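You operate a simulated robot arm through the tools that you are given. There is no shell and no other tool. Be economical: measure what you need, move in short steps, check, and stop when the job is done.

You are at the controls of a simulated two-armed robot. One attempt, no reset.

## Task
On the plywood bench, fold the cloth in half and then in half again.

Only the result counts: the job must be done as asked and must still hold three seconds after the hand-in. Knocking over, shifting, dropping, spilling or breaking anything else fails it. Flat cloth is picked up by pressing the open fingertips on it (5 to 10 N) and closing them slowly along it; thin cloth reads only 2 to 8 mm in the jaws.

## Robot
Two 7-joint arms with two-finger parallel grippers on one trunk, on a base that drives. Base frame: it is fixed to the floor where the robot stands at the start and does not move with it; the origin is under the middle of the robot, x ahead of it, y to its left, z up. Lengths are in mm, angles in degrees, forces in N, time in s.
The left shoulder is at the start at [70, 134, 1101], the right one opposite. Places, roughly: plywood bench [500, 500, 800]. Payload 1.57 kg a hand.
The TCP of each hand is the grasp point between the finger pads, 30 mm short of the fingertips. In the tool frame z runs along the fingers and y along their closing line. The gripper opens to 80 mm. The fingers are 17 mm wide and 12 mm thick; the gripper's body (40 by 82 mm) begins 80 mm behind the TCP.
Orientation is told as [roll, pitch, yaw] about the base's x, y, z axes, in that order, counted from this pose: with the fingers straight down and closing along the base's y, the tool's x points along the base's -x, its y along +y and its z along -z.

## Interface
- The arms move only by the tool jog_arm. It takes "left_increments", "right_increments" or both (then of equal length, played together; a hand with none holds still); each is a list of rows, each an object of numbers (a shift or turn left out is 0, a gripper value left out holds the last): "claw": the finger opening in m, from 0 to 0.08; "dx", "dy", "dz": the shift along the tool's x, y, z in m; "ax", "ay", "az": the turn, a rotation vector about the tool's x, y, z in degrees. In form: [{"claw": .., "dx": .., "dy": .., "dz": .., "ax": .., "ay": .., "az": ..}, ...]. A call has 1 to 12 rows; each row is the pose to reach, as a shift and turn from the pose commanded when the call began, along the tool's axes at that moment. Rows are played at 5 a second. More than 50 mm and 8.6 degrees between two rows, or a gripper value outside its range, and nothing of the call is played. A pose out of reach is approached as far as the arm can. The call stops where the force on the tool passes 40 N (or 10 N more than at its start, if that is more) or the arm is blocked; 0.2 s more then pass. Each finger travels about 153 mm/s and halts on what it meets, pressing with about 24 N; the grip force reading is that of the motor and also rises with nothing between the fingers. The clock runs only during rows and for 0.2 s after the last one: add rows that repeat a pose to give the fingers time. The reply holds the time, the measured pose of the TCP, the force on the tool along the base axes, the opening and the grip force, in the units named above and with some noise.
- Cameras (640 x 400 px; columns grow to the right, rows downward): "scene" is now at [127.7, 7.8, 1310]; the picture's right is [0.10, -1.00, 0.00], its down [-0.74, -0.07, -0.67] and it looks along [0.66, 0.06, -0.74] (base axes); focal length 295 px, centre (320, 200). "left" rides on the left gripper at [72, 7, -122] in its tool frame; the picture's right is [-0.09, 1.00, 0.00], its down [-0.84, -0.08, -0.54] and it looks along [-0.54, -0.05, 0.84] (tool axes); focal length 238 px, centre (320, 200). "right" rides on the right gripper at [72, -7, -122] in its tool frame; the picture's right is [0.09, 1.00, 0.00], its down [-0.84, 0.08, -0.54] and it looks along [-0.54, 0.05, 0.84] (tool axes); focal length 238 px, centre (320, 200). There is no depth. A picture from a camera that has moved, and an enlarged one, comes with that camera's place and axes in the base frame and with its lens.
- camera(camera): a new picture of that camera. The clock stands still meanwhile.
- slide_trunk(by): slides the trunk up (or, below 0, down) by that many mm; the arms and the scene camera ride with it, the base frame stays. It gives what a move gives, with no picture.
- roll_base(legs): drives the robot by 1 to 6 legs, each [ahead, left, turn to the left] in mm, mm and degrees, along the robot's own axes; the way and the turn of a leg run together, so that a leg with both is an arc; at most 1500 mm and 180 degrees a leg. The arms and the cameras ride along, it lands a little off, and it stops where it bumps. It gives what a move gives.
- aim_head(pan, tilt): turns the head with the scene camera to pan (to the left, within 86 degrees either way) and tilt (down, from -29 to 69), counted from straight ahead of the robot. It gives what a move gives.
- zoom(camera, box): a new picture of the part [left, top, right, bottom] of that camera's present view, enlarged. The clock stands still meanwhile.
- job_done(): hands the job in; it is judged then, once.

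Go step by step. Nothing tells you exact positions but the pictures and the camera data: compare them with the known pose of the tool, close in by small moves and look again before you grip or let go. The budget is 120 turns and 108 pictures, counting those below and the enlarged ones. Unless the task says otherwise, let go and move clear before handing in, and close with one line.

The tools are called after "Emit:" as name(argument=value, ...) on one line, values as JSON. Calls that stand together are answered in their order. jog_arm: Moves the arms, as the interface text tells. Its arguments: {"type":"object","properties":{"left_increments":{"type":"array","items":{"type":"object","properties":{"claw":{"type":"number"},"dx":{"type":"number"},"dy":{"type":"number"},"dz":{"type":"number"},"ax":{"type":"number"},"ay":{"type":"number"},"az":{"type":"number"}}}},"right_increments":{"type":"array","items":{"type":"object","properties":{"claw":{"type":"number"},"dx":{"type":"number"},"dy":{"type":"number"},"dz":{"type":"number"},"ax":{"type":"number"},"ay":{"type":"number"},"az":{"type":"number"}}}}},"required":[]} The other tools are called the same way: slide_trunk (by) slides the trunk up or down; roll_base (legs) drives the base; aim_head (pan, tilt) turns the head that bears the scene camera; camera (camera) takes a picture; zoom (camera, box) takes an enlarged picture of a part of a camera's view; job_done () hands the job in.

At the start:

```text
clock: 0.0
left_eef_pos: [510.3, 178.5, 995.6]
left_ee_rot: [0.0, 0.0, 0.1]
left_ft_force: [-0.2, -1.0, 0.7]
left_width: 80.2
left_gripper_force: 0.1
right_eef_pos: [408.1, -188.1, 993.7]
right_ee_rot: [-0.1, 0.0, 0.1]
right_ft_force: [0.2, 0.7, 0.9]
right_width: 80.0
right_gripper_force: 0.1
trunk travel left (down, up): [-675.0, 265.0]
robot x, y, heading: [-2.8, -2.4, -0.0]
head pan, tilt: [5.5, 48.2]
```

scene: 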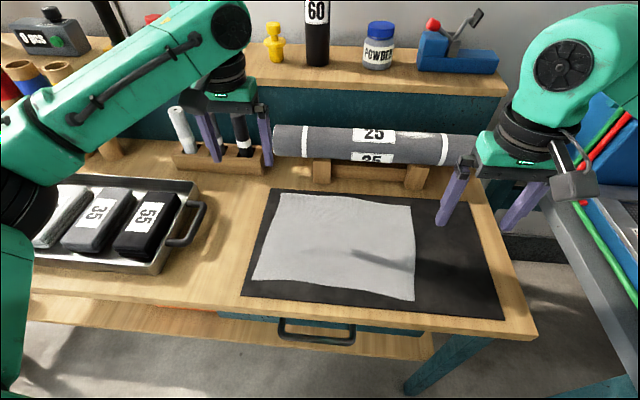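
right: 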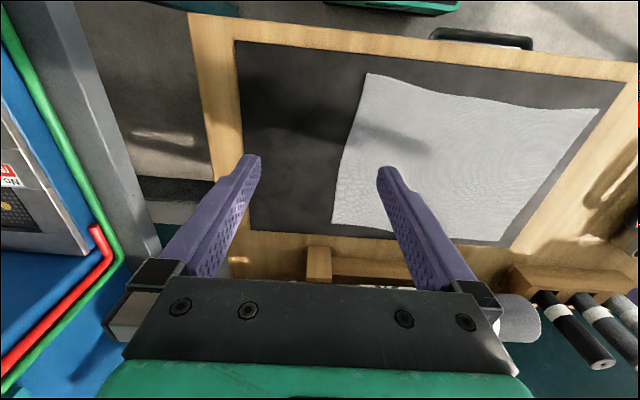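
left: 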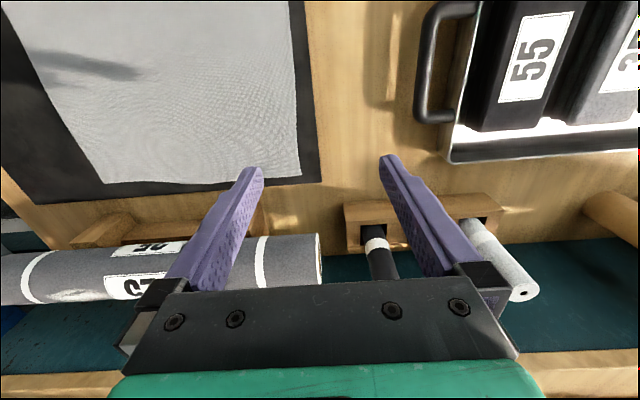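

I see the cloth lying flat on the black mat, with corners at about (635,156), (628,-176), (382,-155) and (391,170). I plan to fold the near edge to the far edge with both hands, then right to left. The far corners are at the edge of reach, so I'll first drive forward a little and look.

Emit:
roll_base(legs=[[60, 0, 0]])

Emit:
camera(camera="scene")

```text
clock: 1.0
left_eef_pos: [568.2, 178.5, 998.5]
left_ee_rot: [0.0, -0.1, 0.2]
left_ft_force: [1.0, -0.9, -0.8]
left_width: 79.9
left_gripper_force: 0.2
right_eef_pos: [467.6, -188.2, 994.1]
right_ee_rot: [0.0, -0.1, 0.1]
right_ft_force: [-0.3, -0.8, -0.6]
right_width: 79.8
right_gripper_force: 0.0
trunk travel left (down, up): [-675.0, 265.0]
robot x, y, heading: [58.0, -0.8, 0.3]
head pan, tilt: [5.5, 48.2]
```

```text
104 pictures are left
camera scene: at [185.9, 8.0, 1310.3], right [0.1, -1.0, 0.0], down [-0.74, -0.07, -0.67], along [0.67, 0.07, -0.74], focal length 295 px, centre (320, 200)
```

scene: 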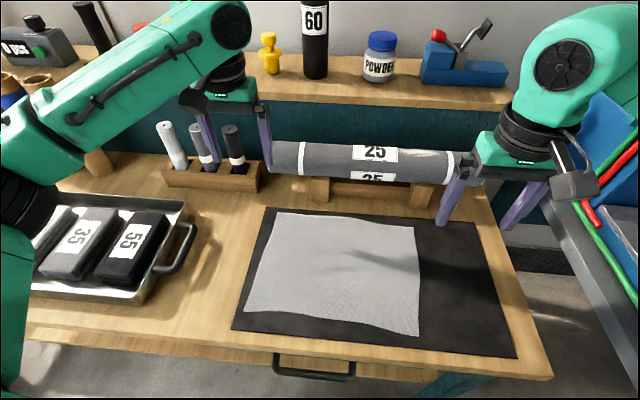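

The near corners are now at about (398,179) and (379,-148), so the cloth is turned about -3.5°. I'll bring both hands above them, turned so the fingers close along x, and check with the wrist cameras.

Emit:
jog_arm(left_increments=[{"claw": 0.04, "dx": 0.013, "dy": -0.001, "dz": 0.01, "az": -7.2}, {"dx": 0.026, "dy": -0.002, "dz": 0.02, "az": -14.4}, {"dx": 0.039, "dy": -0.003, "dz": 0.03, "az": -21.6}, {"dx": 0.052, "dy": -0.004, "dz": 0.042, "az": -28.8}, {"dx": 0.065, "dy": -0.005, "dz": 0.053, "az": -36}, {"dx": 0.078, "dy": -0.006, "dz": 0.065, "az": -43.2}, {"dx": 0.091, "dy": -0.007, "dz": 0.077, "az": -50.4}, {"dx": 0.104, "dy": -0.008, "dz": 0.09, "az": -57.6}, {"dx": 0.117, "dy": -0.01, "dz": 0.102, "az": -64.8}, {"dx": 0.13, "dy": -0.011, "dz": 0.115, "az": -72}, {"dx": 0.143, "dy": -0.012, "dz": 0.127, "az": -79.2}, {"dx": 0.153, "dy": -0.013, "dz": 0.138, "az": -86.3}], right_increments=[{"claw": 0.04, "dx": 0.006, "dy": 0.0045, "dz": 0.01, "az": 7.8}, {"dx": 0.012, "dy": 0.009, "dz": 0.02, "az": 15.6}, {"dx": 0.018, "dy": 0.0135, "dz": 0.03, "az": 23.4}, {"dx": 0.024, "dy": 0.018, "dz": 0.042, "az": 31.2}, {"dx": 0.03, "dy": 0.0225, "dz": 0.053, "az": 39}, {"dx": 0.036, "dy": 0.027, "dz": 0.065, "az": 46.8}, {"dx": 0.042, "dy": 0.0315, "dz": 0.077, "az": 54.6}, {"dx": 0.048, "dy": 0.036, "dz": 0.09, "az": 62.4}, {"dx": 0.054, "dy": 0.0405, "dz": 0.102, "az": 70.2}, {"dx": 0.06, "dy": 0.045, "dz": 0.115, "az": 78}, {"dx": 0.066, "dy": 0.0495, "dz": 0.127, "az": 85.8}, {"dx": 0.07, "dy": 0.054, "dz": 0.134, "az": 93.4}])

Emit:
camera(camera="left")

Emit:
camera(camera="right")

Emit:
camera(camera="scene")

```text
clock: 3.6
left_eef_pos: [416.6, 165.7, 859.6]
left_ee_rot: [0.1, -0.1, 86.7]
left_ft_force: [-0.2, 0.3, 0.2]
left_width: 40.2
left_gripper_force: 0.0
right_eef_pos: [399.4, -131.3, 861.6]
right_ee_rot: [0.0, -0.1, -93.5]
right_ft_force: [0.2, 0.3, 0.8]
right_width: 40.2
right_gripper_force: 0.0
trunk travel left (down, up): [-675.0, 265.0]
robot x, y, heading: [57.8, -0.2, 0.0]
head pan, tilt: [5.5, 48.2]
```

```text
103 pictures are left
camera left: at [406.7, 94.0, 981.0], right [-0.99, 0.15, 0.0], down [0.13, 0.83, 0.54], along [0.08, 0.54, -0.84], focal length 238 px, centre (320, 200)
```

left: 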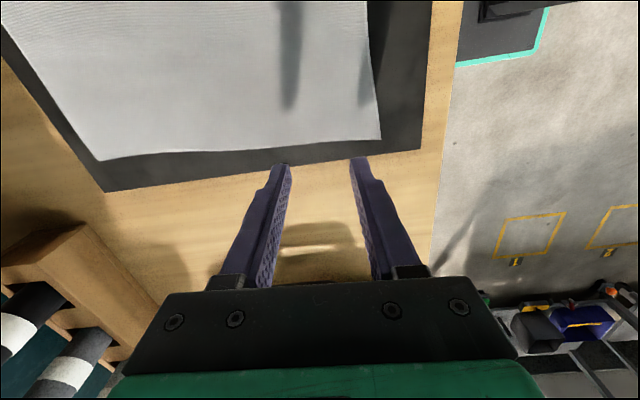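

```text
102 pictures are left
camera right: at [396.0, -58.8, 981.7], right [1.0, 0.03, 0.0], down [0.03, -0.84, 0.54], along [0.02, -0.54, -0.84], focal length 238 px, centre (320, 200)
```

right: 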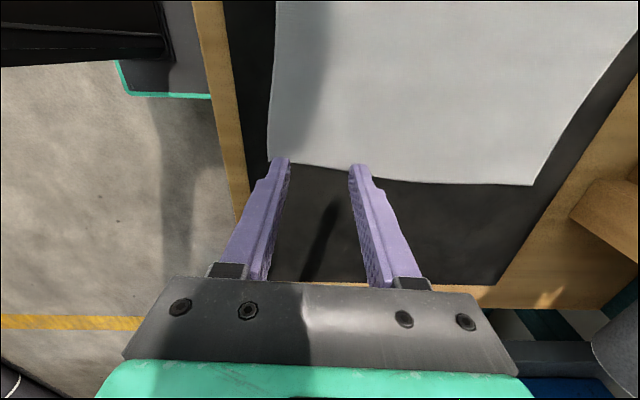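

```text
101 pictures are left
camera scene: at [187.7, 8.3, 1310.1], right [0.1, -1.0, 0.0], down [-0.74, -0.07, -0.67], along [0.66, 0.06, -0.74], focal length 295 px, centre (320, 200)
```

scene: 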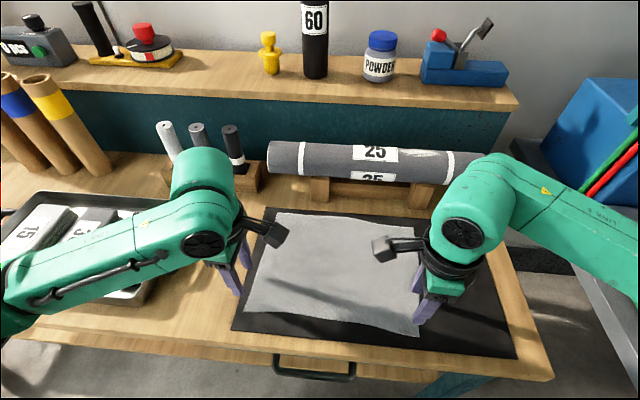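

Comparing views from several camera positions puts the cloth plane at about z=803, not 753. That moves the near corners to about (373,160) and (358,-136) and the far ones to (596,147) and (585,-152). I'll re-centre the hands over the near corners and come down part way.

Emit:
jog_arm(left_increments=[{"claw": 0.03, "dx": 0.01, "dy": 0.011}, {"dx": 0.019, "dy": 0.0225}, {"dx": 0.019, "dy": 0.0225, "dz": 0.01}, {"dx": 0.019, "dy": 0.0225, "dz": 0.014}], right_increments=[{"claw": 0.03, "dx": 0.004, "dy": -0.01}, {"dx": 0.0078, "dy": -0.0199}, {"dx": 0.0078, "dy": -0.0199, "dz": 0.01}, {"dx": 0.0078, "dy": -0.0199, "dz": 0.016}])

Emit:
camera(camera="left")

Emit:
camera(camera="right")

Emit:
zoom(camera="scene", box=[200, 180, 480, 355])

```text
clock: 4.6
left_eef_pos: [392.7, 148.9, 843.9]
left_ee_rot: [0.0, 0.1, 86.5]
left_ft_force: [-0.1, -0.2, -0.4]
left_width: 29.8
left_gripper_force: 0.0
right_eef_pos: [379.5, -125.4, 843.4]
right_ee_rot: [0.0, 0.0, -93.4]
right_ft_force: [-0.5, -0.3, -0.2]
right_width: 29.9
right_gripper_force: 0.1
trunk travel left (down, up): [-675.0, 265.0]
robot x, y, heading: [59.5, 3.6, 0.0]
head pan, tilt: [5.5, 48.2]
```

```text
100 pictures are left
camera left: at [382.4, 77.3, 966.7], right [-0.99, 0.15, 0.0], down [0.13, 0.83, 0.54], along [0.08, 0.53, -0.84], focal length 238 px, centre (320, 200)
```

left: 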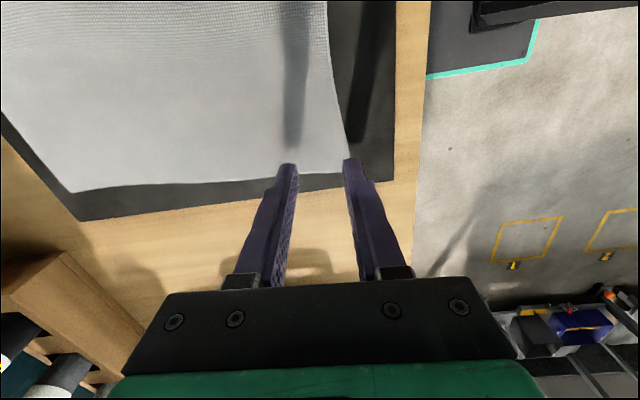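

```text
99 pictures are left
camera right: at [376.4, -52.5, 964.3], right [1.0, 0.03, 0.0], down [0.03, -0.84, 0.54], along [0.02, -0.54, -0.84], focal length 238 px, centre (320, 200)
```

right: 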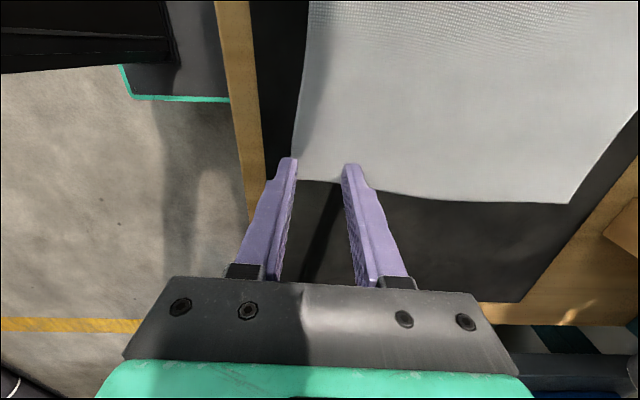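

```text
2.29 times, centred on (340, 268) of scene
camera zoom: at [187.7, 8.1, 1310.1], right [0.1, -1.0, 0.0], down [-0.74, -0.07, -0.67], along [0.66, 0.06, -0.74], focal length 675 px, centre (274, 46)
```

zoom: 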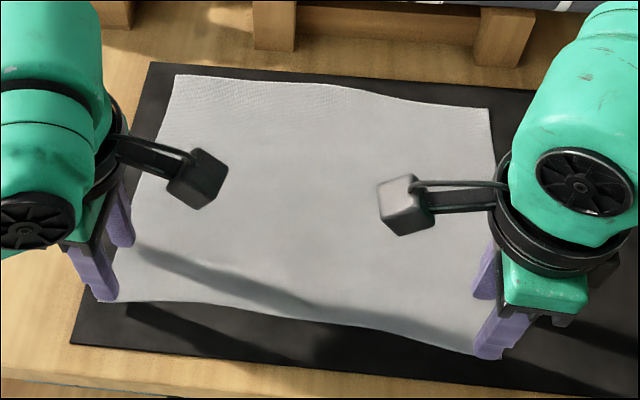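

The corners check out at about (374,160) and (360,-138), and the fingertips are about 10 mm above the cloth. I'll lower to contact.

Emit:
jog_arm(left_increments=[{"dz": 0.003}, {"dz": 0.006}, {"dz": 0.009}, {"dz": 0.009}], right_increments=[{"dz": 0.003}, {"dz": 0.006}, {"dz": 0.009}, {"dz": 0.009}])

```text
clock: 5.6
left_eef_pos: [393.7, 148.3, 835.2]
left_ee_rot: [0.0, 0.0, 86.4]
left_ft_force: [0.3, -0.9, 0.1]
left_width: 29.7
left_gripper_force: 0.0
right_eef_pos: [379.0, -125.6, 834.9]
right_ee_rot: [0.1, 0.0, -93.4]
right_ft_force: [-0.9, -0.5, 1.2]
right_width: 29.8
right_gripper_force: 0.1
trunk travel left (down, up): [-675.0, 265.0]
robot x, y, heading: [61.4, -0.4, 0.1]
head pan, tilt: [5.5, 48.2]
```

Emit:
jog_arm(left_increments=[{"dz": 0.0015}, {"dz": 0.003}, {"dz": 0.003}], right_increments=[{"dz": 0.0015}, {"dz": 0.003}, {"dz": 0.003}])

```text
clock: 6.4
left_eef_pos: [392.4, 147.7, 835.0]
left_ee_rot: [-0.2, 0.0, 86.6]
left_ft_force: [2.9, 2.7, 14.7]
left_width: 29.4
left_gripper_force: 0.1
right_eef_pos: [379.0, -125.8, 834.4]
right_ee_rot: [0.3, 0.1, -93.5]
right_ft_force: [4.5, -7.0, 26.6]
right_width: 29.7
right_gripper_force: 0.0
trunk travel left (down, up): [-675.0, 265.0]
robot x, y, heading: [57.5, -0.7, -0.1]
head pan, tilt: [5.5, 48.2]
```

Contact, but a little too hard. I'll ease off to the 5–10 N range.

Emit:
jog_arm(left_increments=[{"dz": -0.0006}, {"dz": -0.0006}], right_increments=[{"dz": -0.0016}, {"dz": -0.0016}])

```text
clock: 7.0
left_eef_pos: [391.8, 148.7, 834.8]
left_ee_rot: [-0.2, -0.1, 86.6]
left_ft_force: [6.5, 5.6, 19.1]
left_width: 28.9
left_gripper_force: 0.1
right_eef_pos: [379.5, -125.8, 834.5]
right_ee_rot: [0.1, 0.0, -93.4]
right_ft_force: [3.3, -7.1, 22.7]
right_width: 30.0
right_gripper_force: 0.0
trunk travel left (down, up): [-675.0, 265.0]
robot x, y, heading: [61.1, -0.1, -0.1]
head pan, tilt: [5.5, 48.2]
```

Emit:
jog_arm(left_increments=[{"dz": -0.0012}, {"dz": -0.0012}, {"dz": -0.0012}], right_increments=[{"dz": -0.0015}, {"dz": -0.0015}, {"dz": -0.0015}])

```text
clock: 7.8
left_eef_pos: [394.0, 148.2, 833.6]
left_ee_rot: [-0.2, 0.0, 86.5]
left_ft_force: [7.8, 5.1, 25.6]
left_width: 28.9
left_gripper_force: 0.2
right_eef_pos: [377.2, -124.6, 835.3]
right_ee_rot: [0.0, -0.1, -93.2]
right_ft_force: [0.2, 0.3, 0.0]
right_width: 29.8
right_gripper_force: 0.1
trunk travel left (down, up): [-675.0, 265.0]
robot x, y, heading: [60.4, 2.6, 0.2]
head pan, tilt: [5.5, 48.2]
```

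Emit:
jog_arm(left_increments=[{"dz": -0.0015}, {"dz": -0.0015}, {"dz": -0.0015}], right_increments=[{"dz": 0.0005}, {"dz": 0.0008}, {"dz": 0.0008}])

```text
clock: 8.6
left_eef_pos: [392.4, 147.6, 833.2]
left_ee_rot: [0.1, 0.1, 86.4]
left_ft_force: [5.4, 5.9, 12.5]
left_width: 29.8
left_gripper_force: 0.0
right_eef_pos: [379.8, -123.5, 834.2]
right_ee_rot: [0.0, 0.1, -93.3]
right_ft_force: [0.5, 0.2, 1.3]
right_width: 29.7
right_gripper_force: 0.0
trunk travel left (down, up): [-675.0, 265.0]
robot x, y, heading: [58.5, -2.4, 0.3]
head pan, tilt: [5.5, 48.2]
```

Left is near 12 N and right is barely touching. I'll trim both and read the forces again before closing.

Emit:
jog_arm(left_increments=[{"dz": -0.0005}, {"dz": -0.0005}, {"dz": -0.0005}], right_increments=[{"dz": 0.0005}, {"dz": 0.0009}, {"dz": 0.0009}])

```text
clock: 9.4
left_eef_pos: [392.9, 147.8, 834.0]
left_ee_rot: [0.1, 0.1, 86.4]
left_ft_force: [0.0, 1.4, 1.9]
left_width: 30.3
left_gripper_force: 0.4
right_eef_pos: [378.2, -123.2, 834.8]
right_ee_rot: [0.2, 0.1, -93.4]
right_ft_force: [5.8, -1.4, 14.7]
right_width: 29.3
right_gripper_force: 0.1
trunk travel left (down, up): [-675.0, 265.0]
robot x, y, heading: [58.5, 0.6, 0.1]
head pan, tilt: [5.5, 48.2]
```

Emit:
jog_arm(left_increments=[{"dz": 0.0004}, {"dz": 0.0004, "claw": 0.027}, {"dz": 0.0004, "claw": 0.024}, {"dz": 0.0004, "claw": 0.021}, {"dz": 0.0004, "claw": 0.018}, {"dz": 0.0004, "claw": 0.015}], right_increments=[{"dz": -0.0003}, {"dz": -0.0003, "claw": 0.027}, {"dz": -0.0003, "claw": 0.024}, {"dz": -0.0003, "claw": 0.021}, {"dz": -0.0003, "claw": 0.018}, {"dz": -0.0003, "claw": 0.015}])

Emit:
zoom(camera="left", box=[200, 100, 440, 250])

Emit:
zoom(camera="right", box=[200, 100, 440, 250])

```text
clock: 10.8
left_eef_pos: [392.0, 149.0, 835.3]
left_ee_rot: [-0.1, 0.1, 86.6]
left_ft_force: [-0.5, 0.3, 1.3]
left_width: 15.1
left_gripper_force: 0.0
right_eef_pos: [377.4, -122.6, 834.4]
right_ee_rot: [0.0, 0.0, -93.3]
right_ft_force: [-1.2, 2.0, 5.9]
right_width: 14.7
right_gripper_force: 0.0
trunk travel left (down, up): [-675.0, 265.0]
robot x, y, heading: [59.8, 0.5, 0.4]
head pan, tilt: [5.5, 48.2]
```

```text
2.67 times, centred on (320, 175) of left
camera zoom: at [380.8, 77.4, 957.6], right [-0.99, 0.15, 0.0], down [0.13, 0.83, 0.54], along [0.08, 0.53, -0.84], focal length 636 px, centre (320, 267)
```

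zoom: 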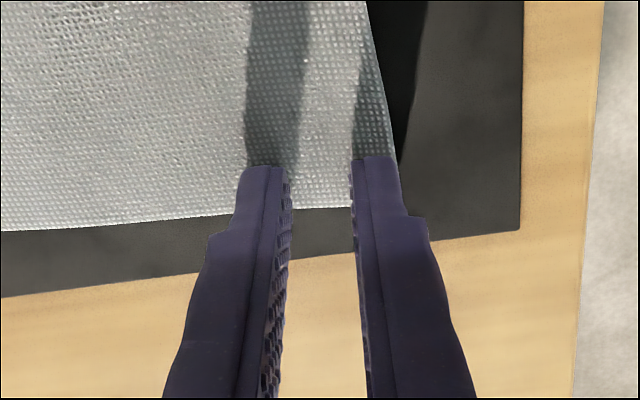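

```text
2.67 times, centred on (320, 175) of right
camera zoom: at [374.8, -51.1, 955.7], right [1.0, 0.03, 0.0], down [0.03, -0.84, 0.54], along [0.02, -0.54, -0.84], focal length 636 px, centre (320, 267)
```

zoom: 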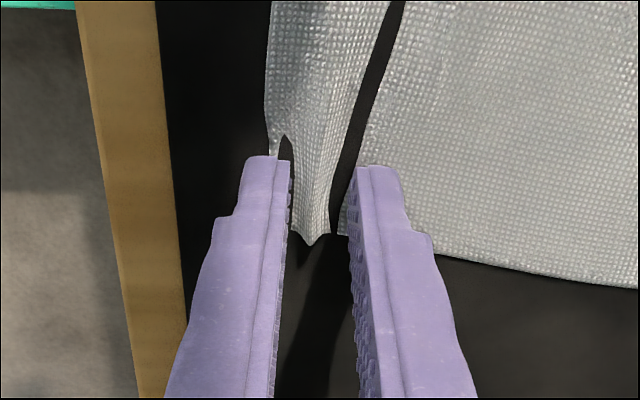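

The right hand has raised a ridge of cloth, but the left slipped. I'll close the right the rest of the way, and reopen and press the left a bit harder.

Emit:
jog_arm(left_increments=[{"claw": 0.018, "dz": -0.001}, {"claw": 0.022, "dz": -0.001}, {"claw": 0.026, "dz": -0.001}, {"claw": 0.03, "dz": 0.0}, {"claw": 0.03, "dz": 0.0008}, {"claw": 0.03, "dz": 0.0012}, {"claw": 0.03, "dz": 0.0012}], right_increments=[{"claw": 0.012}, {"claw": 0.009}, {"claw": 0.006}, {"claw": 0.003}, {"claw": 0.0}, {"claw": 0.0}, {"claw": 0.0}])

Emit:
zoom(camera="right", box=[200, 100, 440, 250])

```text
clock: 12.4
left_eef_pos: [392.2, 148.8, 836.6]
left_ee_rot: [0.0, 0.1, 86.4]
left_ft_force: [1.0, -0.4, -0.5]
left_width: 30.2
left_gripper_force: 0.0
right_eef_pos: [379.1, -123.2, 834.2]
right_ee_rot: [0.0, 0.0, -93.3]
right_ft_force: [-2.2, 0.1, 3.3]
right_width: 1.7
right_gripper_force: 23.5
trunk travel left (down, up): [-675.0, 265.0]
robot x, y, heading: [59.0, -1.9, 0.2]
head pan, tilt: [5.5, 48.2]
```

```text
2.67 times, centred on (320, 175) of right
camera zoom: at [375.1, -51.3, 955.8], right [1.0, 0.03, 0.0], down [0.03, -0.84, 0.54], along [0.02, -0.54, -0.84], focal length 636 px, centre (320, 267)
```

zoom: 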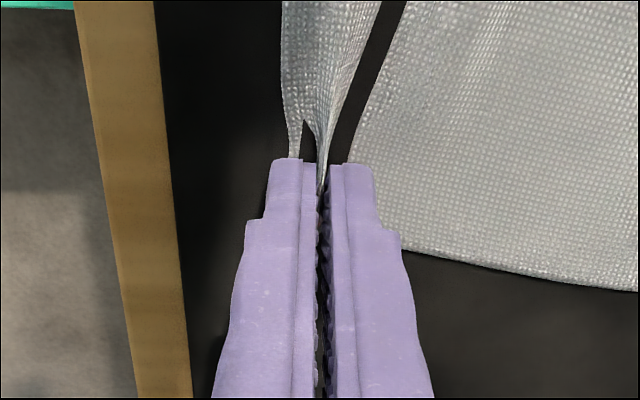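

The right hand holds the cloth (1.7 mm in the jaws, 23.5 N). Next I'll press the left back down.

Emit:
jog_arm(left_increments=[{"dz": 0.001}, {"dz": 0.002}, {"dz": 0.002}, {"dz": 0.002}])

```text
clock: 13.4
left_eef_pos: [391.7, 149.0, 834.9]
left_ee_rot: [-0.1, 0.0, 86.4]
left_ft_force: [-1.3, 2.6, 12.6]
left_width: 30.0
left_gripper_force: 0.3
right_eef_pos: [378.0, -124.9, 833.9]
right_ee_rot: [0.2, 0.0, -93.4]
right_ft_force: [-0.1, 1.0, 0.4]
right_width: 1.7
right_gripper_force: 23.6
trunk travel left (down, up): [-675.0, 265.0]
robot x, y, heading: [58.7, 0.0, 0.2]
head pan, tilt: [5.5, 48.2]
```

Emit:
jog_arm(left_increments=[{"claw": 0.027}, {"claw": 0.024}, {"claw": 0.021}, {"claw": 0.018}])

Emit:
zoom(camera="left", box=[200, 100, 440, 250])

```text
clock: 14.4
left_eef_pos: [392.0, 147.0, 833.5]
left_ee_rot: [-0.2, 0.1, 86.5]
left_ft_force: [-0.2, 0.9, 17.0]
left_width: 17.7
left_gripper_force: 0.0
right_eef_pos: [376.6, -124.6, 835.3]
right_ee_rot: [0.1, 0.0, -93.3]
right_ft_force: [0.1, 0.1, 0.2]
right_width: 1.8
right_gripper_force: 23.4
trunk travel left (down, up): [-675.0, 265.0]
robot x, y, heading: [59.7, -0.1, 0.2]
head pan, tilt: [5.5, 48.2]
```

```text
2.67 times, centred on (320, 175) of left
camera zoom: at [380.5, 76.3, 956.6], right [-0.99, 0.15, 0.0], down [0.13, 0.83, 0.54], along [0.09, 0.54, -0.84], focal length 636 px, centre (320, 267)
```

zoom: 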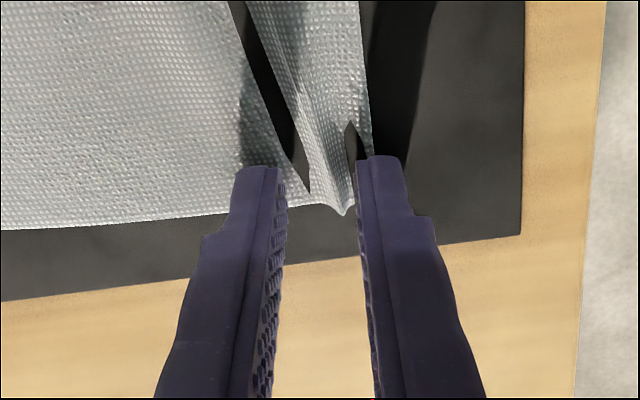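

The left ridge is rising now, so I'll finish closing.

Emit:
jog_arm(left_increments=[{"claw": 0.015, "dz": -0.0003}, {"claw": 0.012, "dz": -0.0003}, {"claw": 0.009, "dz": -0.0003}, {"claw": 0.006, "dz": -0.0003}, {"claw": 0.003, "dz": -0.0003}, {"claw": 0.0, "dz": -0.0003}, {"claw": 0.0, "dz": -0.0003}])

Emit:
zoom(camera="left", box=[200, 100, 440, 250])

Emit:
zoom(camera="scene", box=[200, 180, 480, 355])

```text
clock: 16.0
left_eef_pos: [390.3, 146.9, 833.7]
left_ee_rot: [-0.1, 0.0, 86.4]
left_ft_force: [-5.8, -1.5, 13.2]
left_width: 1.7
left_gripper_force: 23.8
right_eef_pos: [378.1, -125.4, 833.3]
right_ee_rot: [0.1, 0.1, -93.3]
right_ft_force: [-0.3, -0.2, 1.0]
right_width: 1.7
right_gripper_force: 23.6
trunk travel left (down, up): [-675.0, 265.0]
robot x, y, heading: [59.9, -0.3, 0.1]
head pan, tilt: [5.5, 48.2]
```

```text
2.67 times, centred on (320, 175) of left
camera zoom: at [379.6, 76.3, 956.7], right [-0.99, 0.15, 0.0], down [0.13, 0.83, 0.54], along [0.08, 0.54, -0.84], focal length 636 px, centre (320, 267)
```

zoom: 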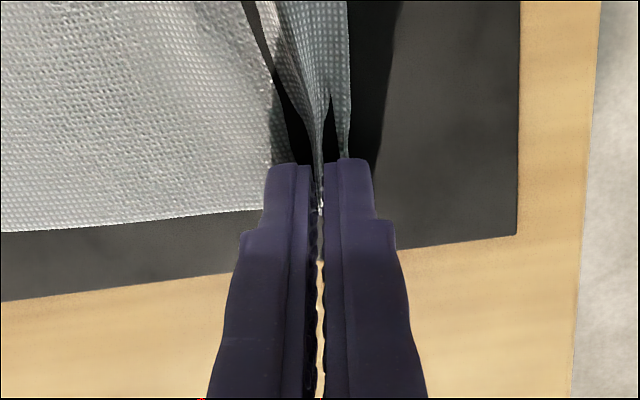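

```text
2.29 times, centred on (340, 268) of scene
camera zoom: at [185.0, 7.1, 1310.3], right [0.1, -1.0, 0.0], down [-0.74, -0.07, -0.67], along [0.67, 0.07, -0.74], focal length 675 px, centre (274, 46)
```

zoom: 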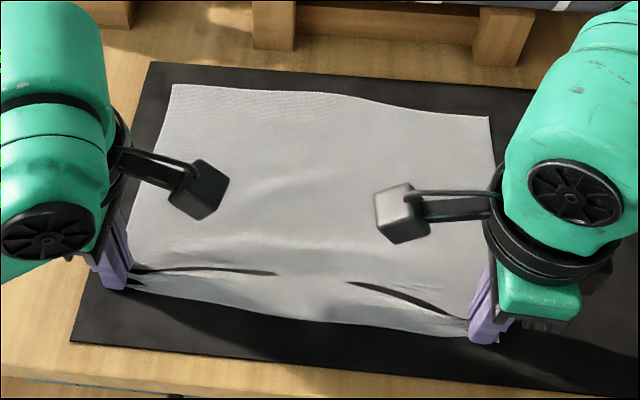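

Both hands now grip the near edge. I'll carry it up and over in an arc, stopping half way to check.

Emit:
jog_arm(left_increments=[{"dy": -0.0012, "dz": -0.0138}, {"dy": -0.0046, "dz": -0.0272}, {"dy": -0.0104, "dz": -0.04}, {"dy": -0.0181, "dz": -0.0517}, {"dy": -0.0278, "dz": -0.0622}, {"dy": -0.0392, "dz": -0.0712}, {"dy": -0.0519, "dz": -0.0784}, {"dy": -0.0656, "dz": -0.0837}, {"dy": -0.0801, "dz": -0.0869}, {"dy": -0.095, "dz": -0.088}], right_increments=[{"dy": 0.0012, "dz": -0.0138}, {"dy": 0.0046, "dz": -0.0272}, {"dy": 0.0104, "dz": -0.04}, {"dy": 0.0181, "dz": -0.0517}, {"dy": 0.0278, "dz": -0.0622}, {"dy": 0.0392, "dz": -0.0712}, {"dy": 0.0519, "dz": -0.0784}, {"dy": 0.0656, "dz": -0.0837}, {"dy": 0.0801, "dz": -0.0869}, {"dy": 0.095, "dz": -0.088}])

Emit:
camera(camera="scene")

Emit:
camera(camera="right")

```text
clock: 18.2
left_eef_pos: [489.9, 142.8, 921.8]
left_ee_rot: [0.1, 0.0, 86.4]
left_ft_force: [-0.1, -0.3, -0.2]
left_width: 1.6
left_gripper_force: 23.3
right_eef_pos: [475.4, -130.5, 920.8]
right_ee_rot: [0.0, 0.0, -93.5]
right_ft_force: [-0.3, 0.3, -0.6]
right_width: 1.8
right_gripper_force: 23.3
trunk travel left (down, up): [-675.0, 265.0]
robot x, y, heading: [61.6, 1.2, -0.2]
head pan, tilt: [5.5, 48.2]
```

```text
91 pictures are left
camera scene: at [188.8, 7.9, 1309.9], right [0.1, -1.0, 0.0], down [-0.74, -0.07, -0.67], along [0.66, 0.07, -0.75], focal length 295 px, centre (320, 200)
```

scene: 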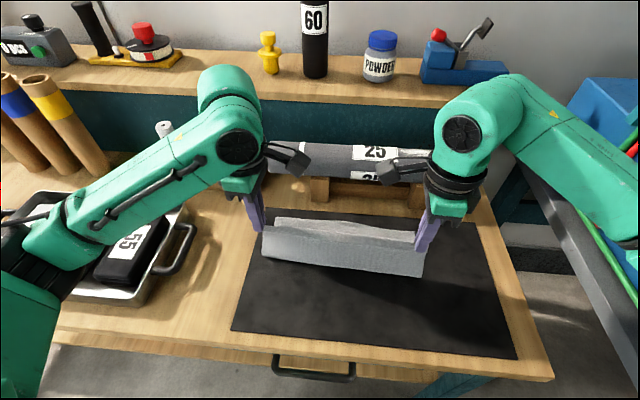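

```text
90 pictures are left
camera right: at [471.5, -57.8, 1043.0], right [1.0, 0.03, 0.0], down [0.03, -0.84, 0.54], along [0.02, -0.54, -0.84], focal length 238 px, centre (320, 200)
```

right: 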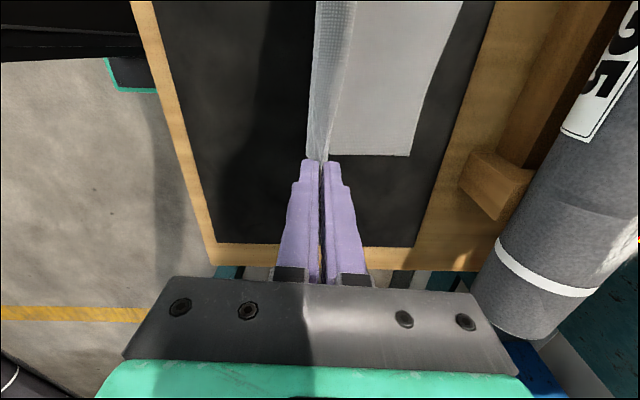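

The cloth stands up cleanly, and the far edge has stayed almost in place at about x 590 left and 577 right. I'll complete the arc, staying clear of the roll behind.

Emit:
jog_arm(left_increments=[{"dy": -0.0111, "dz": 0.001}, {"dy": -0.0219, "dz": 0.0041}, {"dy": -0.0322, "dz": 0.009}, {"dy": -0.0417, "dz": 0.0159}, {"dy": -0.0502, "dz": 0.0243}, {"dy": -0.0574, "dz": 0.0342}, {"dy": -0.0633, "dz": 0.0453}, {"dy": -0.0675, "dz": 0.0574}, {"dy": -0.0701, "dz": 0.068}, {"dy": -0.071, "dz": 0.077}], right_increments=[{"dy": 0.0111, "dz": 0.001}, {"dy": 0.0219, "dz": 0.0041}, {"dy": 0.0322, "dz": 0.009}, {"dy": 0.0417, "dz": 0.0159}, {"dy": 0.0502, "dz": 0.0243}, {"dy": 0.0574, "dz": 0.0342}, {"dy": 0.0633, "dz": 0.0453}, {"dy": 0.0675, "dz": 0.0574}, {"dy": 0.0701, "dz": 0.068}, {"dy": 0.071, "dz": 0.077}])

Emit:
camera(camera="left")

Emit:
camera(camera="right")

Emit:
zoom(camera="scene", box=[200, 150, 480, 325])

```text
clock: 20.4
left_eef_pos: [558.9, 137.2, 844.3]
left_ee_rot: [-0.1, 0.0, 86.5]
left_ft_force: [-0.5, 0.9, -0.3]
left_width: 1.8
left_gripper_force: 23.8
right_eef_pos: [546.6, -133.0, 845.4]
right_ee_rot: [0.0, 0.1, -93.5]
right_ft_force: [-0.3, -0.3, 0.6]
right_width: 2.1
right_gripper_force: 23.5
trunk travel left (down, up): [-675.0, 265.0]
robot x, y, heading: [59.9, 0.1, 0.0]
head pan, tilt: [5.5, 48.2]
```

```text
89 pictures are left
camera left: at [547.8, 66.3, 967.7], right [-0.99, 0.15, 0.0], down [0.13, 0.83, 0.54], along [0.08, 0.54, -0.84], focal length 238 px, centre (320, 200)
```

left: 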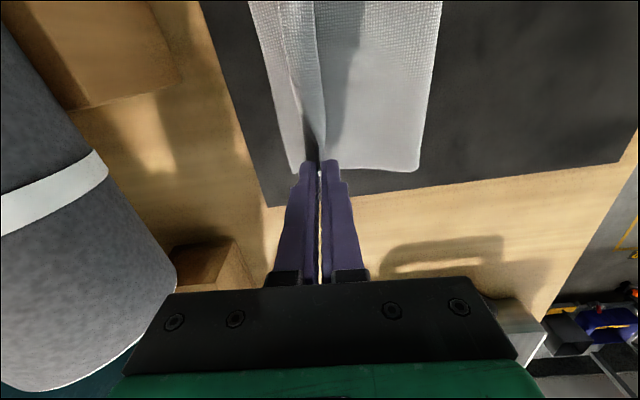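

```text
88 pictures are left
camera right: at [542.7, -60.8, 966.5], right [1.0, 0.03, 0.0], down [0.03, -0.84, 0.54], along [0.02, -0.54, -0.84], focal length 238 px, centre (320, 200)
```

right: 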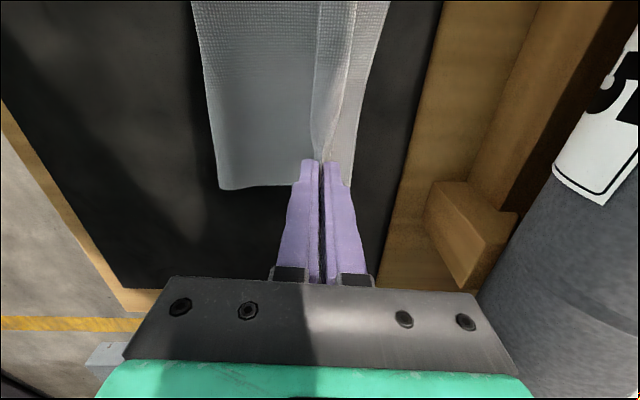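

```text
2.29 times, centred on (340, 238) of scene
camera zoom: at [188.3, 8.0, 1310.0], right [0.1, -1.0, 0.0], down [-0.74, -0.07, -0.67], along [0.66, 0.07, -0.75], focal length 675 px, centre (274, 114)
```

zoom: 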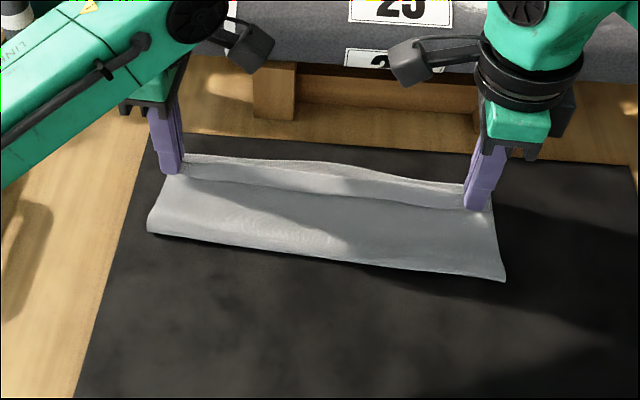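

The cloth is over, with the far edge at about x 581 left and 571 right. I'll look closer at the pinch areas before letting go.

Emit:
zoom(camera="left", box=[210, 0, 450, 200])

Emit:
zoom(camera="right", box=[180, 0, 420, 200])

Emit:
zoom(camera="scene", box=[255, 195, 435, 280])

```text
2.00 times, centred on (330, 100) of left
camera zoom: at [547.8, 66.3, 967.7], right [-0.99, 0.15, 0.0], down [0.13, 0.83, 0.54], along [0.08, 0.54, -0.84], focal length 477 px, centre (300, 400)
```

zoom: 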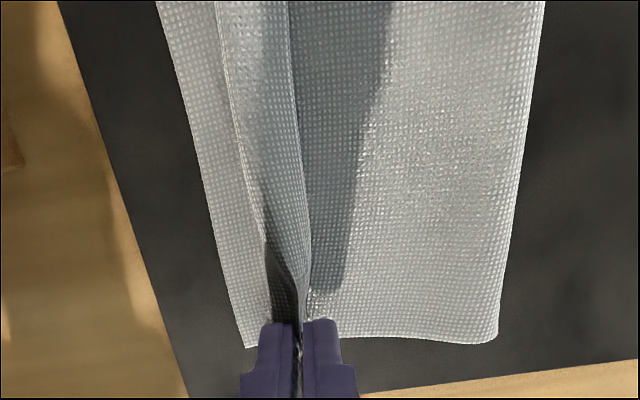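

```text
2.00 times, centred on (300, 100) of right
camera zoom: at [542.7, -60.8, 966.5], right [1.0, 0.03, 0.0], down [0.03, -0.84, 0.54], along [0.02, -0.54, -0.84], focal length 477 px, centre (360, 400)
```

zoom: 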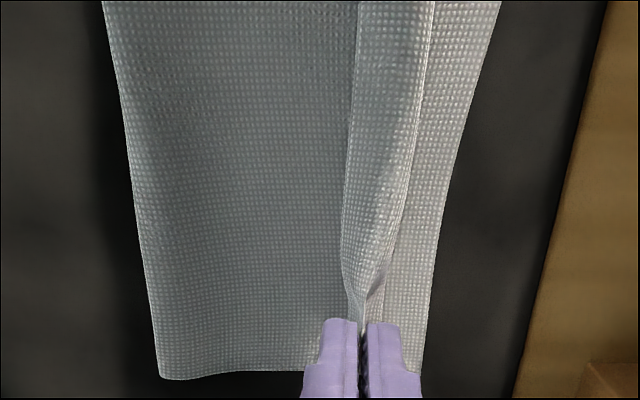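

```text
3.56 times, centred on (345, 238) of scene
camera zoom: at [188.3, 8.0, 1310.0], right [0.1, -1.0, 0.0], down [-0.74, -0.07, -0.67], along [0.66, 0.07, -0.75], focal length 1050 px, centre (231, 67)
```

zoom: 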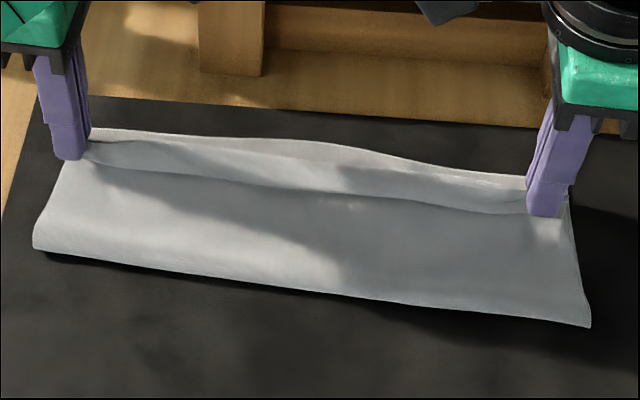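

The edge already points forward, lying about 20–25 mm short of the far edge with the ridge still pinched. I'll move forward about 12 mm while lowering, then open slowly.

Emit:
jog_arm(left_increments=[{"dy": -0.004, "dz": 0.001}, {"dy": -0.008, "dz": 0.003}, {"dy": -0.012, "dz": 0.005}, {"dy": -0.012, "dz": 0.006}, {"dy": -0.012, "dz": 0.006, "claw": 0.004}, {"dy": -0.012, "dz": 0.006, "claw": 0.008}, {"dy": -0.012, "dz": 0.006, "claw": 0.012}, {"dy": -0.012, "dz": 0.006, "claw": 0.016}], right_increments=[{"dy": 0.004, "dz": 0.001}, {"dy": 0.008, "dz": 0.003}, {"dy": 0.012, "dz": 0.005}, {"dy": 0.012, "dz": 0.006}, {"dy": 0.012, "dz": 0.006, "claw": 0.004}, {"dy": 0.012, "dz": 0.006, "claw": 0.008}, {"dy": 0.012, "dz": 0.006, "claw": 0.012}, {"dy": 0.012, "dz": 0.006, "claw": 0.016}])

Emit:
zoom(camera="left", box=[210, 0, 450, 200])

Emit:
zoom(camera="right", box=[180, 0, 420, 200])

```text
clock: 22.2
left_eef_pos: [570.9, 136.5, 839.0]
left_ee_rot: [0.0, -0.1, 86.5]
left_ft_force: [0.4, -0.3, -0.6]
left_width: 16.1
left_gripper_force: 0.1
right_eef_pos: [556.5, -134.1, 837.9]
right_ee_rot: [0.0, 0.0, -93.4]
right_ft_force: [0.5, -0.7, -0.4]
right_width: 15.9
right_gripper_force: 0.2
trunk travel left (down, up): [-675.0, 265.0]
robot x, y, heading: [58.2, 1.3, 0.1]
head pan, tilt: [5.5, 48.2]
```

```text
2.00 times, centred on (330, 100) of left
camera zoom: at [559.3, 65.5, 961.1], right [-0.99, 0.15, 0.0], down [0.13, 0.83, 0.54], along [0.08, 0.54, -0.84], focal length 477 px, centre (300, 400)
```

zoom: 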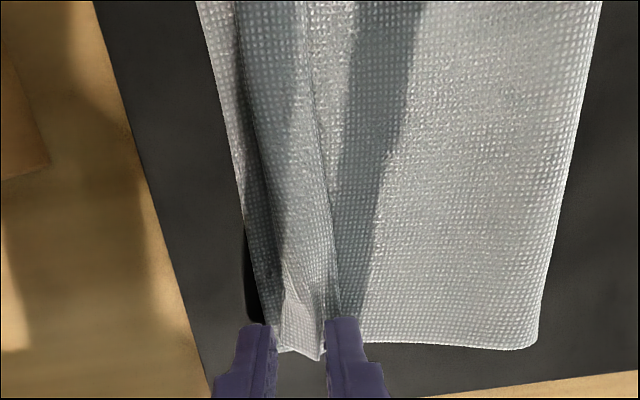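

```text
2.00 times, centred on (300, 100) of right
camera zoom: at [553.6, -61.8, 960.1], right [1.0, 0.03, 0.0], down [0.03, -0.84, 0.54], along [0.02, -0.54, -0.84], focal length 477 px, centre (360, 400)
```

zoom: 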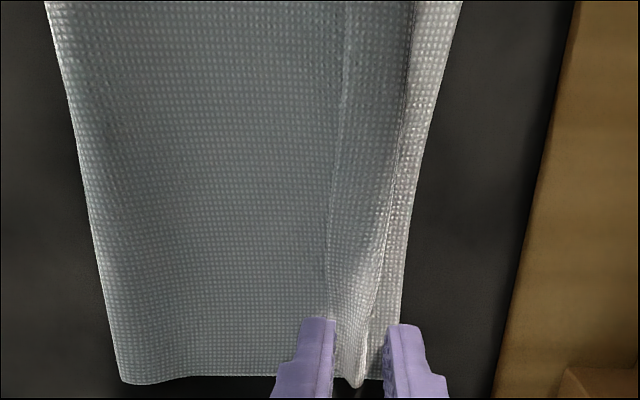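

The ridges are opening forward and about 10–15 mm of the lower layer still shows. I'll open a little more, lift straight up, and look.

Emit:
jog_arm(left_increments=[{"claw": 0.022}, {"claw": 0.03}, {"dz": -0.02}, {"dz": -0.05}, {"dz": -0.08}], right_increments=[{"claw": 0.022}, {"claw": 0.03}, {"dz": -0.02}, {"dz": -0.05}, {"dz": -0.08}])

Emit:
camera(camera="left")

Emit:
camera(camera="right")

Emit:
zoom(camera="scene", box=[235, 180, 455, 290])

```text
clock: 23.4
left_eef_pos: [569.4, 134.3, 919.2]
left_ee_rot: [0.0, 0.0, 86.5]
left_ft_force: [0.5, 0.4, 0.4]
left_width: 29.8
left_gripper_force: 0.0
right_eef_pos: [556.8, -136.1, 916.9]
right_ee_rot: [0.0, 0.1, -93.3]
right_ft_force: [-0.7, -0.2, 0.4]
right_width: 30.0
right_gripper_force: 0.0
trunk travel left (down, up): [-675.0, 265.0]
robot x, y, heading: [59.2, 3.0, 0.2]
head pan, tilt: [5.5, 48.2]
```

```text
81 pictures are left
camera left: at [557.8, 63.7, 1041.4], right [-0.99, 0.15, 0.0], down [0.13, 0.83, 0.54], along [0.08, 0.54, -0.84], focal length 238 px, centre (320, 200)
```

left: 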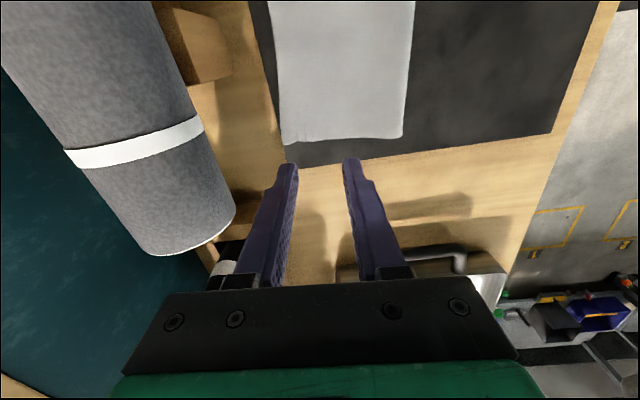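

```text
80 pictures are left
camera right: at [553.4, -62.7, 1038.8], right [1.0, 0.03, 0.0], down [0.03, -0.84, 0.54], along [0.02, -0.54, -0.84], focal length 238 px, centre (320, 200)
```

right: 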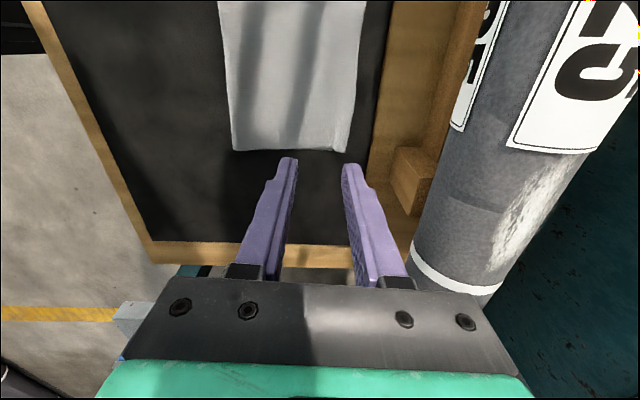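

```text
2.91 times, centred on (345, 235) of scene
camera zoom: at [187.1, 8.1, 1310.0], right [0.1, -1.0, 0.0], down [-0.74, -0.07, -0.67], along [0.66, 0.06, -0.74], focal length 859 px, centre (247, 98)
```

zoom: 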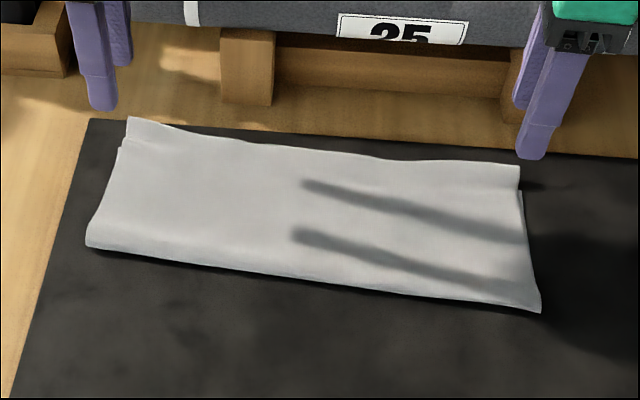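

The first fold opened out neatly. The cloth is now about 115 × 300 mm, with its right end at y≈-155 (x 470–585) and its left end at y≈145. Next I'll clear the left hand and turn the right hand so it can pick the middle of the right end.

Emit:
jog_arm(left_increments=[{"dz": -0.02}, {"dz": -0.04}, {"dz": -0.06}, {"dz": -0.08, "dy": 0.01}, {"dz": -0.1, "dy": 0.03, "dx": -0.01}, {"dz": -0.1, "dy": 0.05, "dx": -0.03}, {"dz": -0.1, "dy": 0.07, "dx": -0.05}, {"dz": -0.1, "dy": 0.09, "dx": -0.07}, {"dz": -0.1, "dy": 0.11, "dx": -0.09}, {"dz": -0.1, "dy": 0.12, "dx": -0.11}, {"dz": -0.1, "dy": 0.12, "dx": -0.13}, {"dz": -0.1, "dy": 0.12, "dx": -0.13}], right_increments=[{"claw": 0.04, "az": -7.5, "dy": -0.003}, {"az": -15, "dy": -0.006}, {"az": -22.5, "dy": -0.01}, {"az": -30, "dy": -0.015}, {"az": -37.5, "dy": -0.02}, {"az": -45, "dy": -0.025}, {"az": -52.5, "dy": -0.03, "dx": 0.002}, {"az": -60, "dy": -0.03, "dx": 0.004}, {"az": -67.5, "dy": -0.03, "dx": 0.004, "dz": 0.01}, {"az": -75, "dy": -0.03, "dx": 0.004, "dz": 0.02}, {"az": -82.5, "dy": -0.03, "dx": 0.004, "dz": 0.035}, {"az": -90, "dy": -0.03, "dx": 0.004, "dz": 0.047}])

Emit:
camera(camera="right")

Emit:
camera(camera="scene")

```text
clock: 26.0
left_eef_pos: [459.6, 273.1, 1020.5]
left_ee_rot: [0.0, 0.0, 86.5]
left_ft_force: [0.6, 0.3, -1.1]
left_width: 29.9
left_gripper_force: 0.1
right_eef_pos: [528.5, -127.8, 871.8]
right_ee_rot: [0.0, -0.1, -3.2]
right_ft_force: [-0.1, -0.6, -1.0]
right_width: 40.1
right_gripper_force: 0.1
trunk travel left (down, up): [-675.0, 265.0]
robot x, y, heading: [59.0, 2.9, 0.2]
head pan, tilt: [5.5, 48.2]
```

```text
78 pictures are left
camera right: at [454.6, -128.9, 993.5], right [-0.04, 1.0, 0.0], down [0.84, 0.03, 0.54], along [0.54, 0.02, -0.84], focal length 238 px, centre (320, 200)
```

right: 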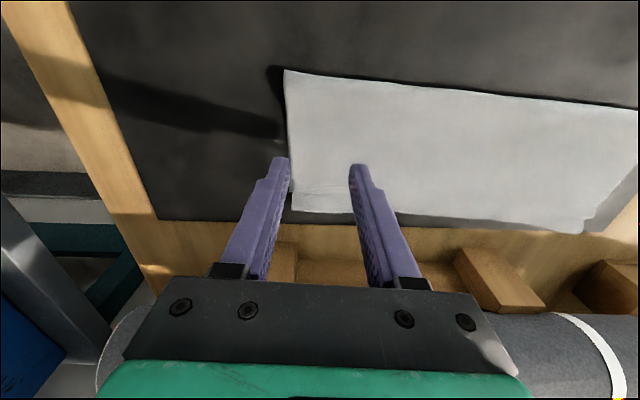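

```text
77 pictures are left
camera scene: at [188.0, 7.7, 1310.1], right [0.1, -1.0, 0.0], down [-0.74, -0.07, -0.67], along [0.66, 0.07, -0.75], focal length 295 px, centre (320, 200)
```

scene: 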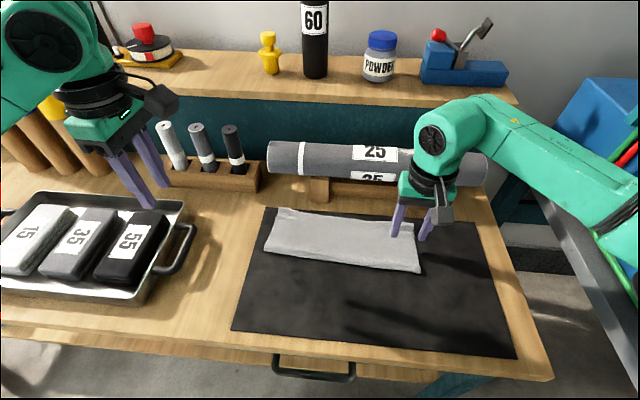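

Emit:
zoom(camera="right", box=[260, 50, 640, 250])

```text
1.68 times, centred on (450, 150) of right
camera zoom: at [454.6, -128.9, 993.5], right [-0.04, 1.0, 0.0], down [0.84, 0.03, 0.54], along [0.54, 0.02, -0.84], focal length 401 px, centre (101, 284)
```

zoom: 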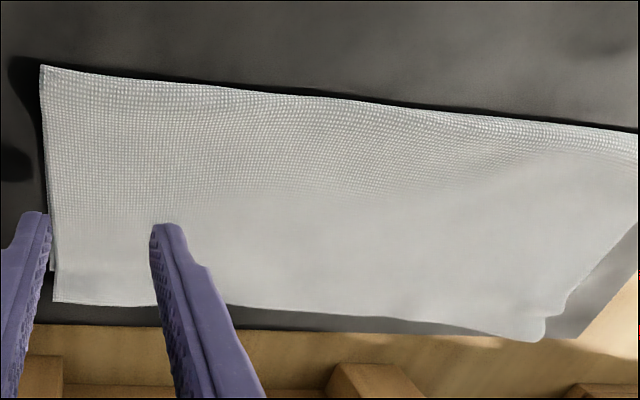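

Emit:
zoom(camera="right", box=[270, 150, 370, 225])

Emit:
zoom(camera="scene", box=[255, 195, 345, 250])

Emit:
zoom(camera="scene", box=[360, 210, 450, 280])

```text
5.33 times, centred on (320, 188) of right
camera zoom: at [454.6, -128.9, 993.5], right [-0.04, 1.0, 0.0], down [0.84, 0.03, 0.54], along [0.54, 0.02, -0.84], focal length 1271 px, centre (320, 267)
```

zoom: 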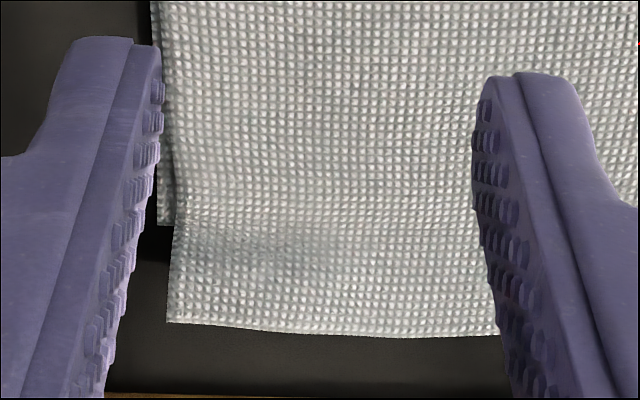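

```text
7.11 times, centred on (300, 222) of scene
camera zoom: at [188.0, 7.7, 1310.1], right [0.1, -1.0, 0.0], down [-0.74, -0.07, -0.67], along [0.66, 0.07, -0.75], focal length 2100 px, centre (462, 40)
```

zoom: 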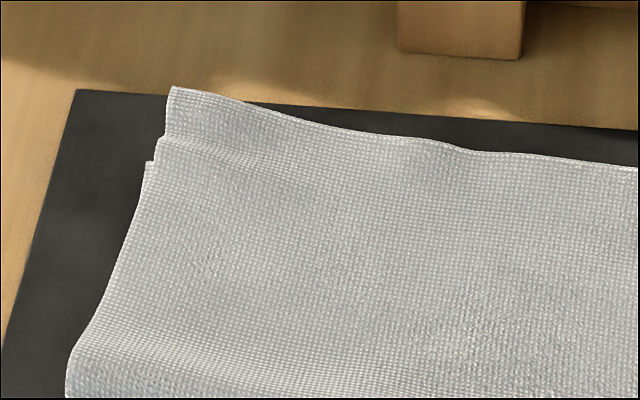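

```text
5.71 times, centred on (405, 245) of scene
camera zoom: at [188.0, 7.7, 1310.1], right [0.1, -1.0, 0.0], down [-0.74, -0.07, -0.67], along [0.66, 0.07, -0.75], focal length 1687 px, centre (-166, -57)
```

zoom: 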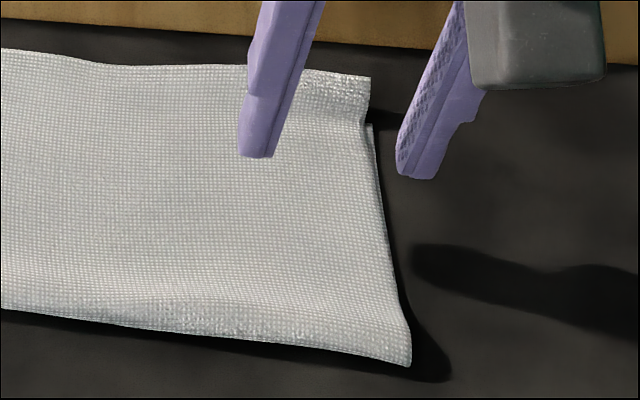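

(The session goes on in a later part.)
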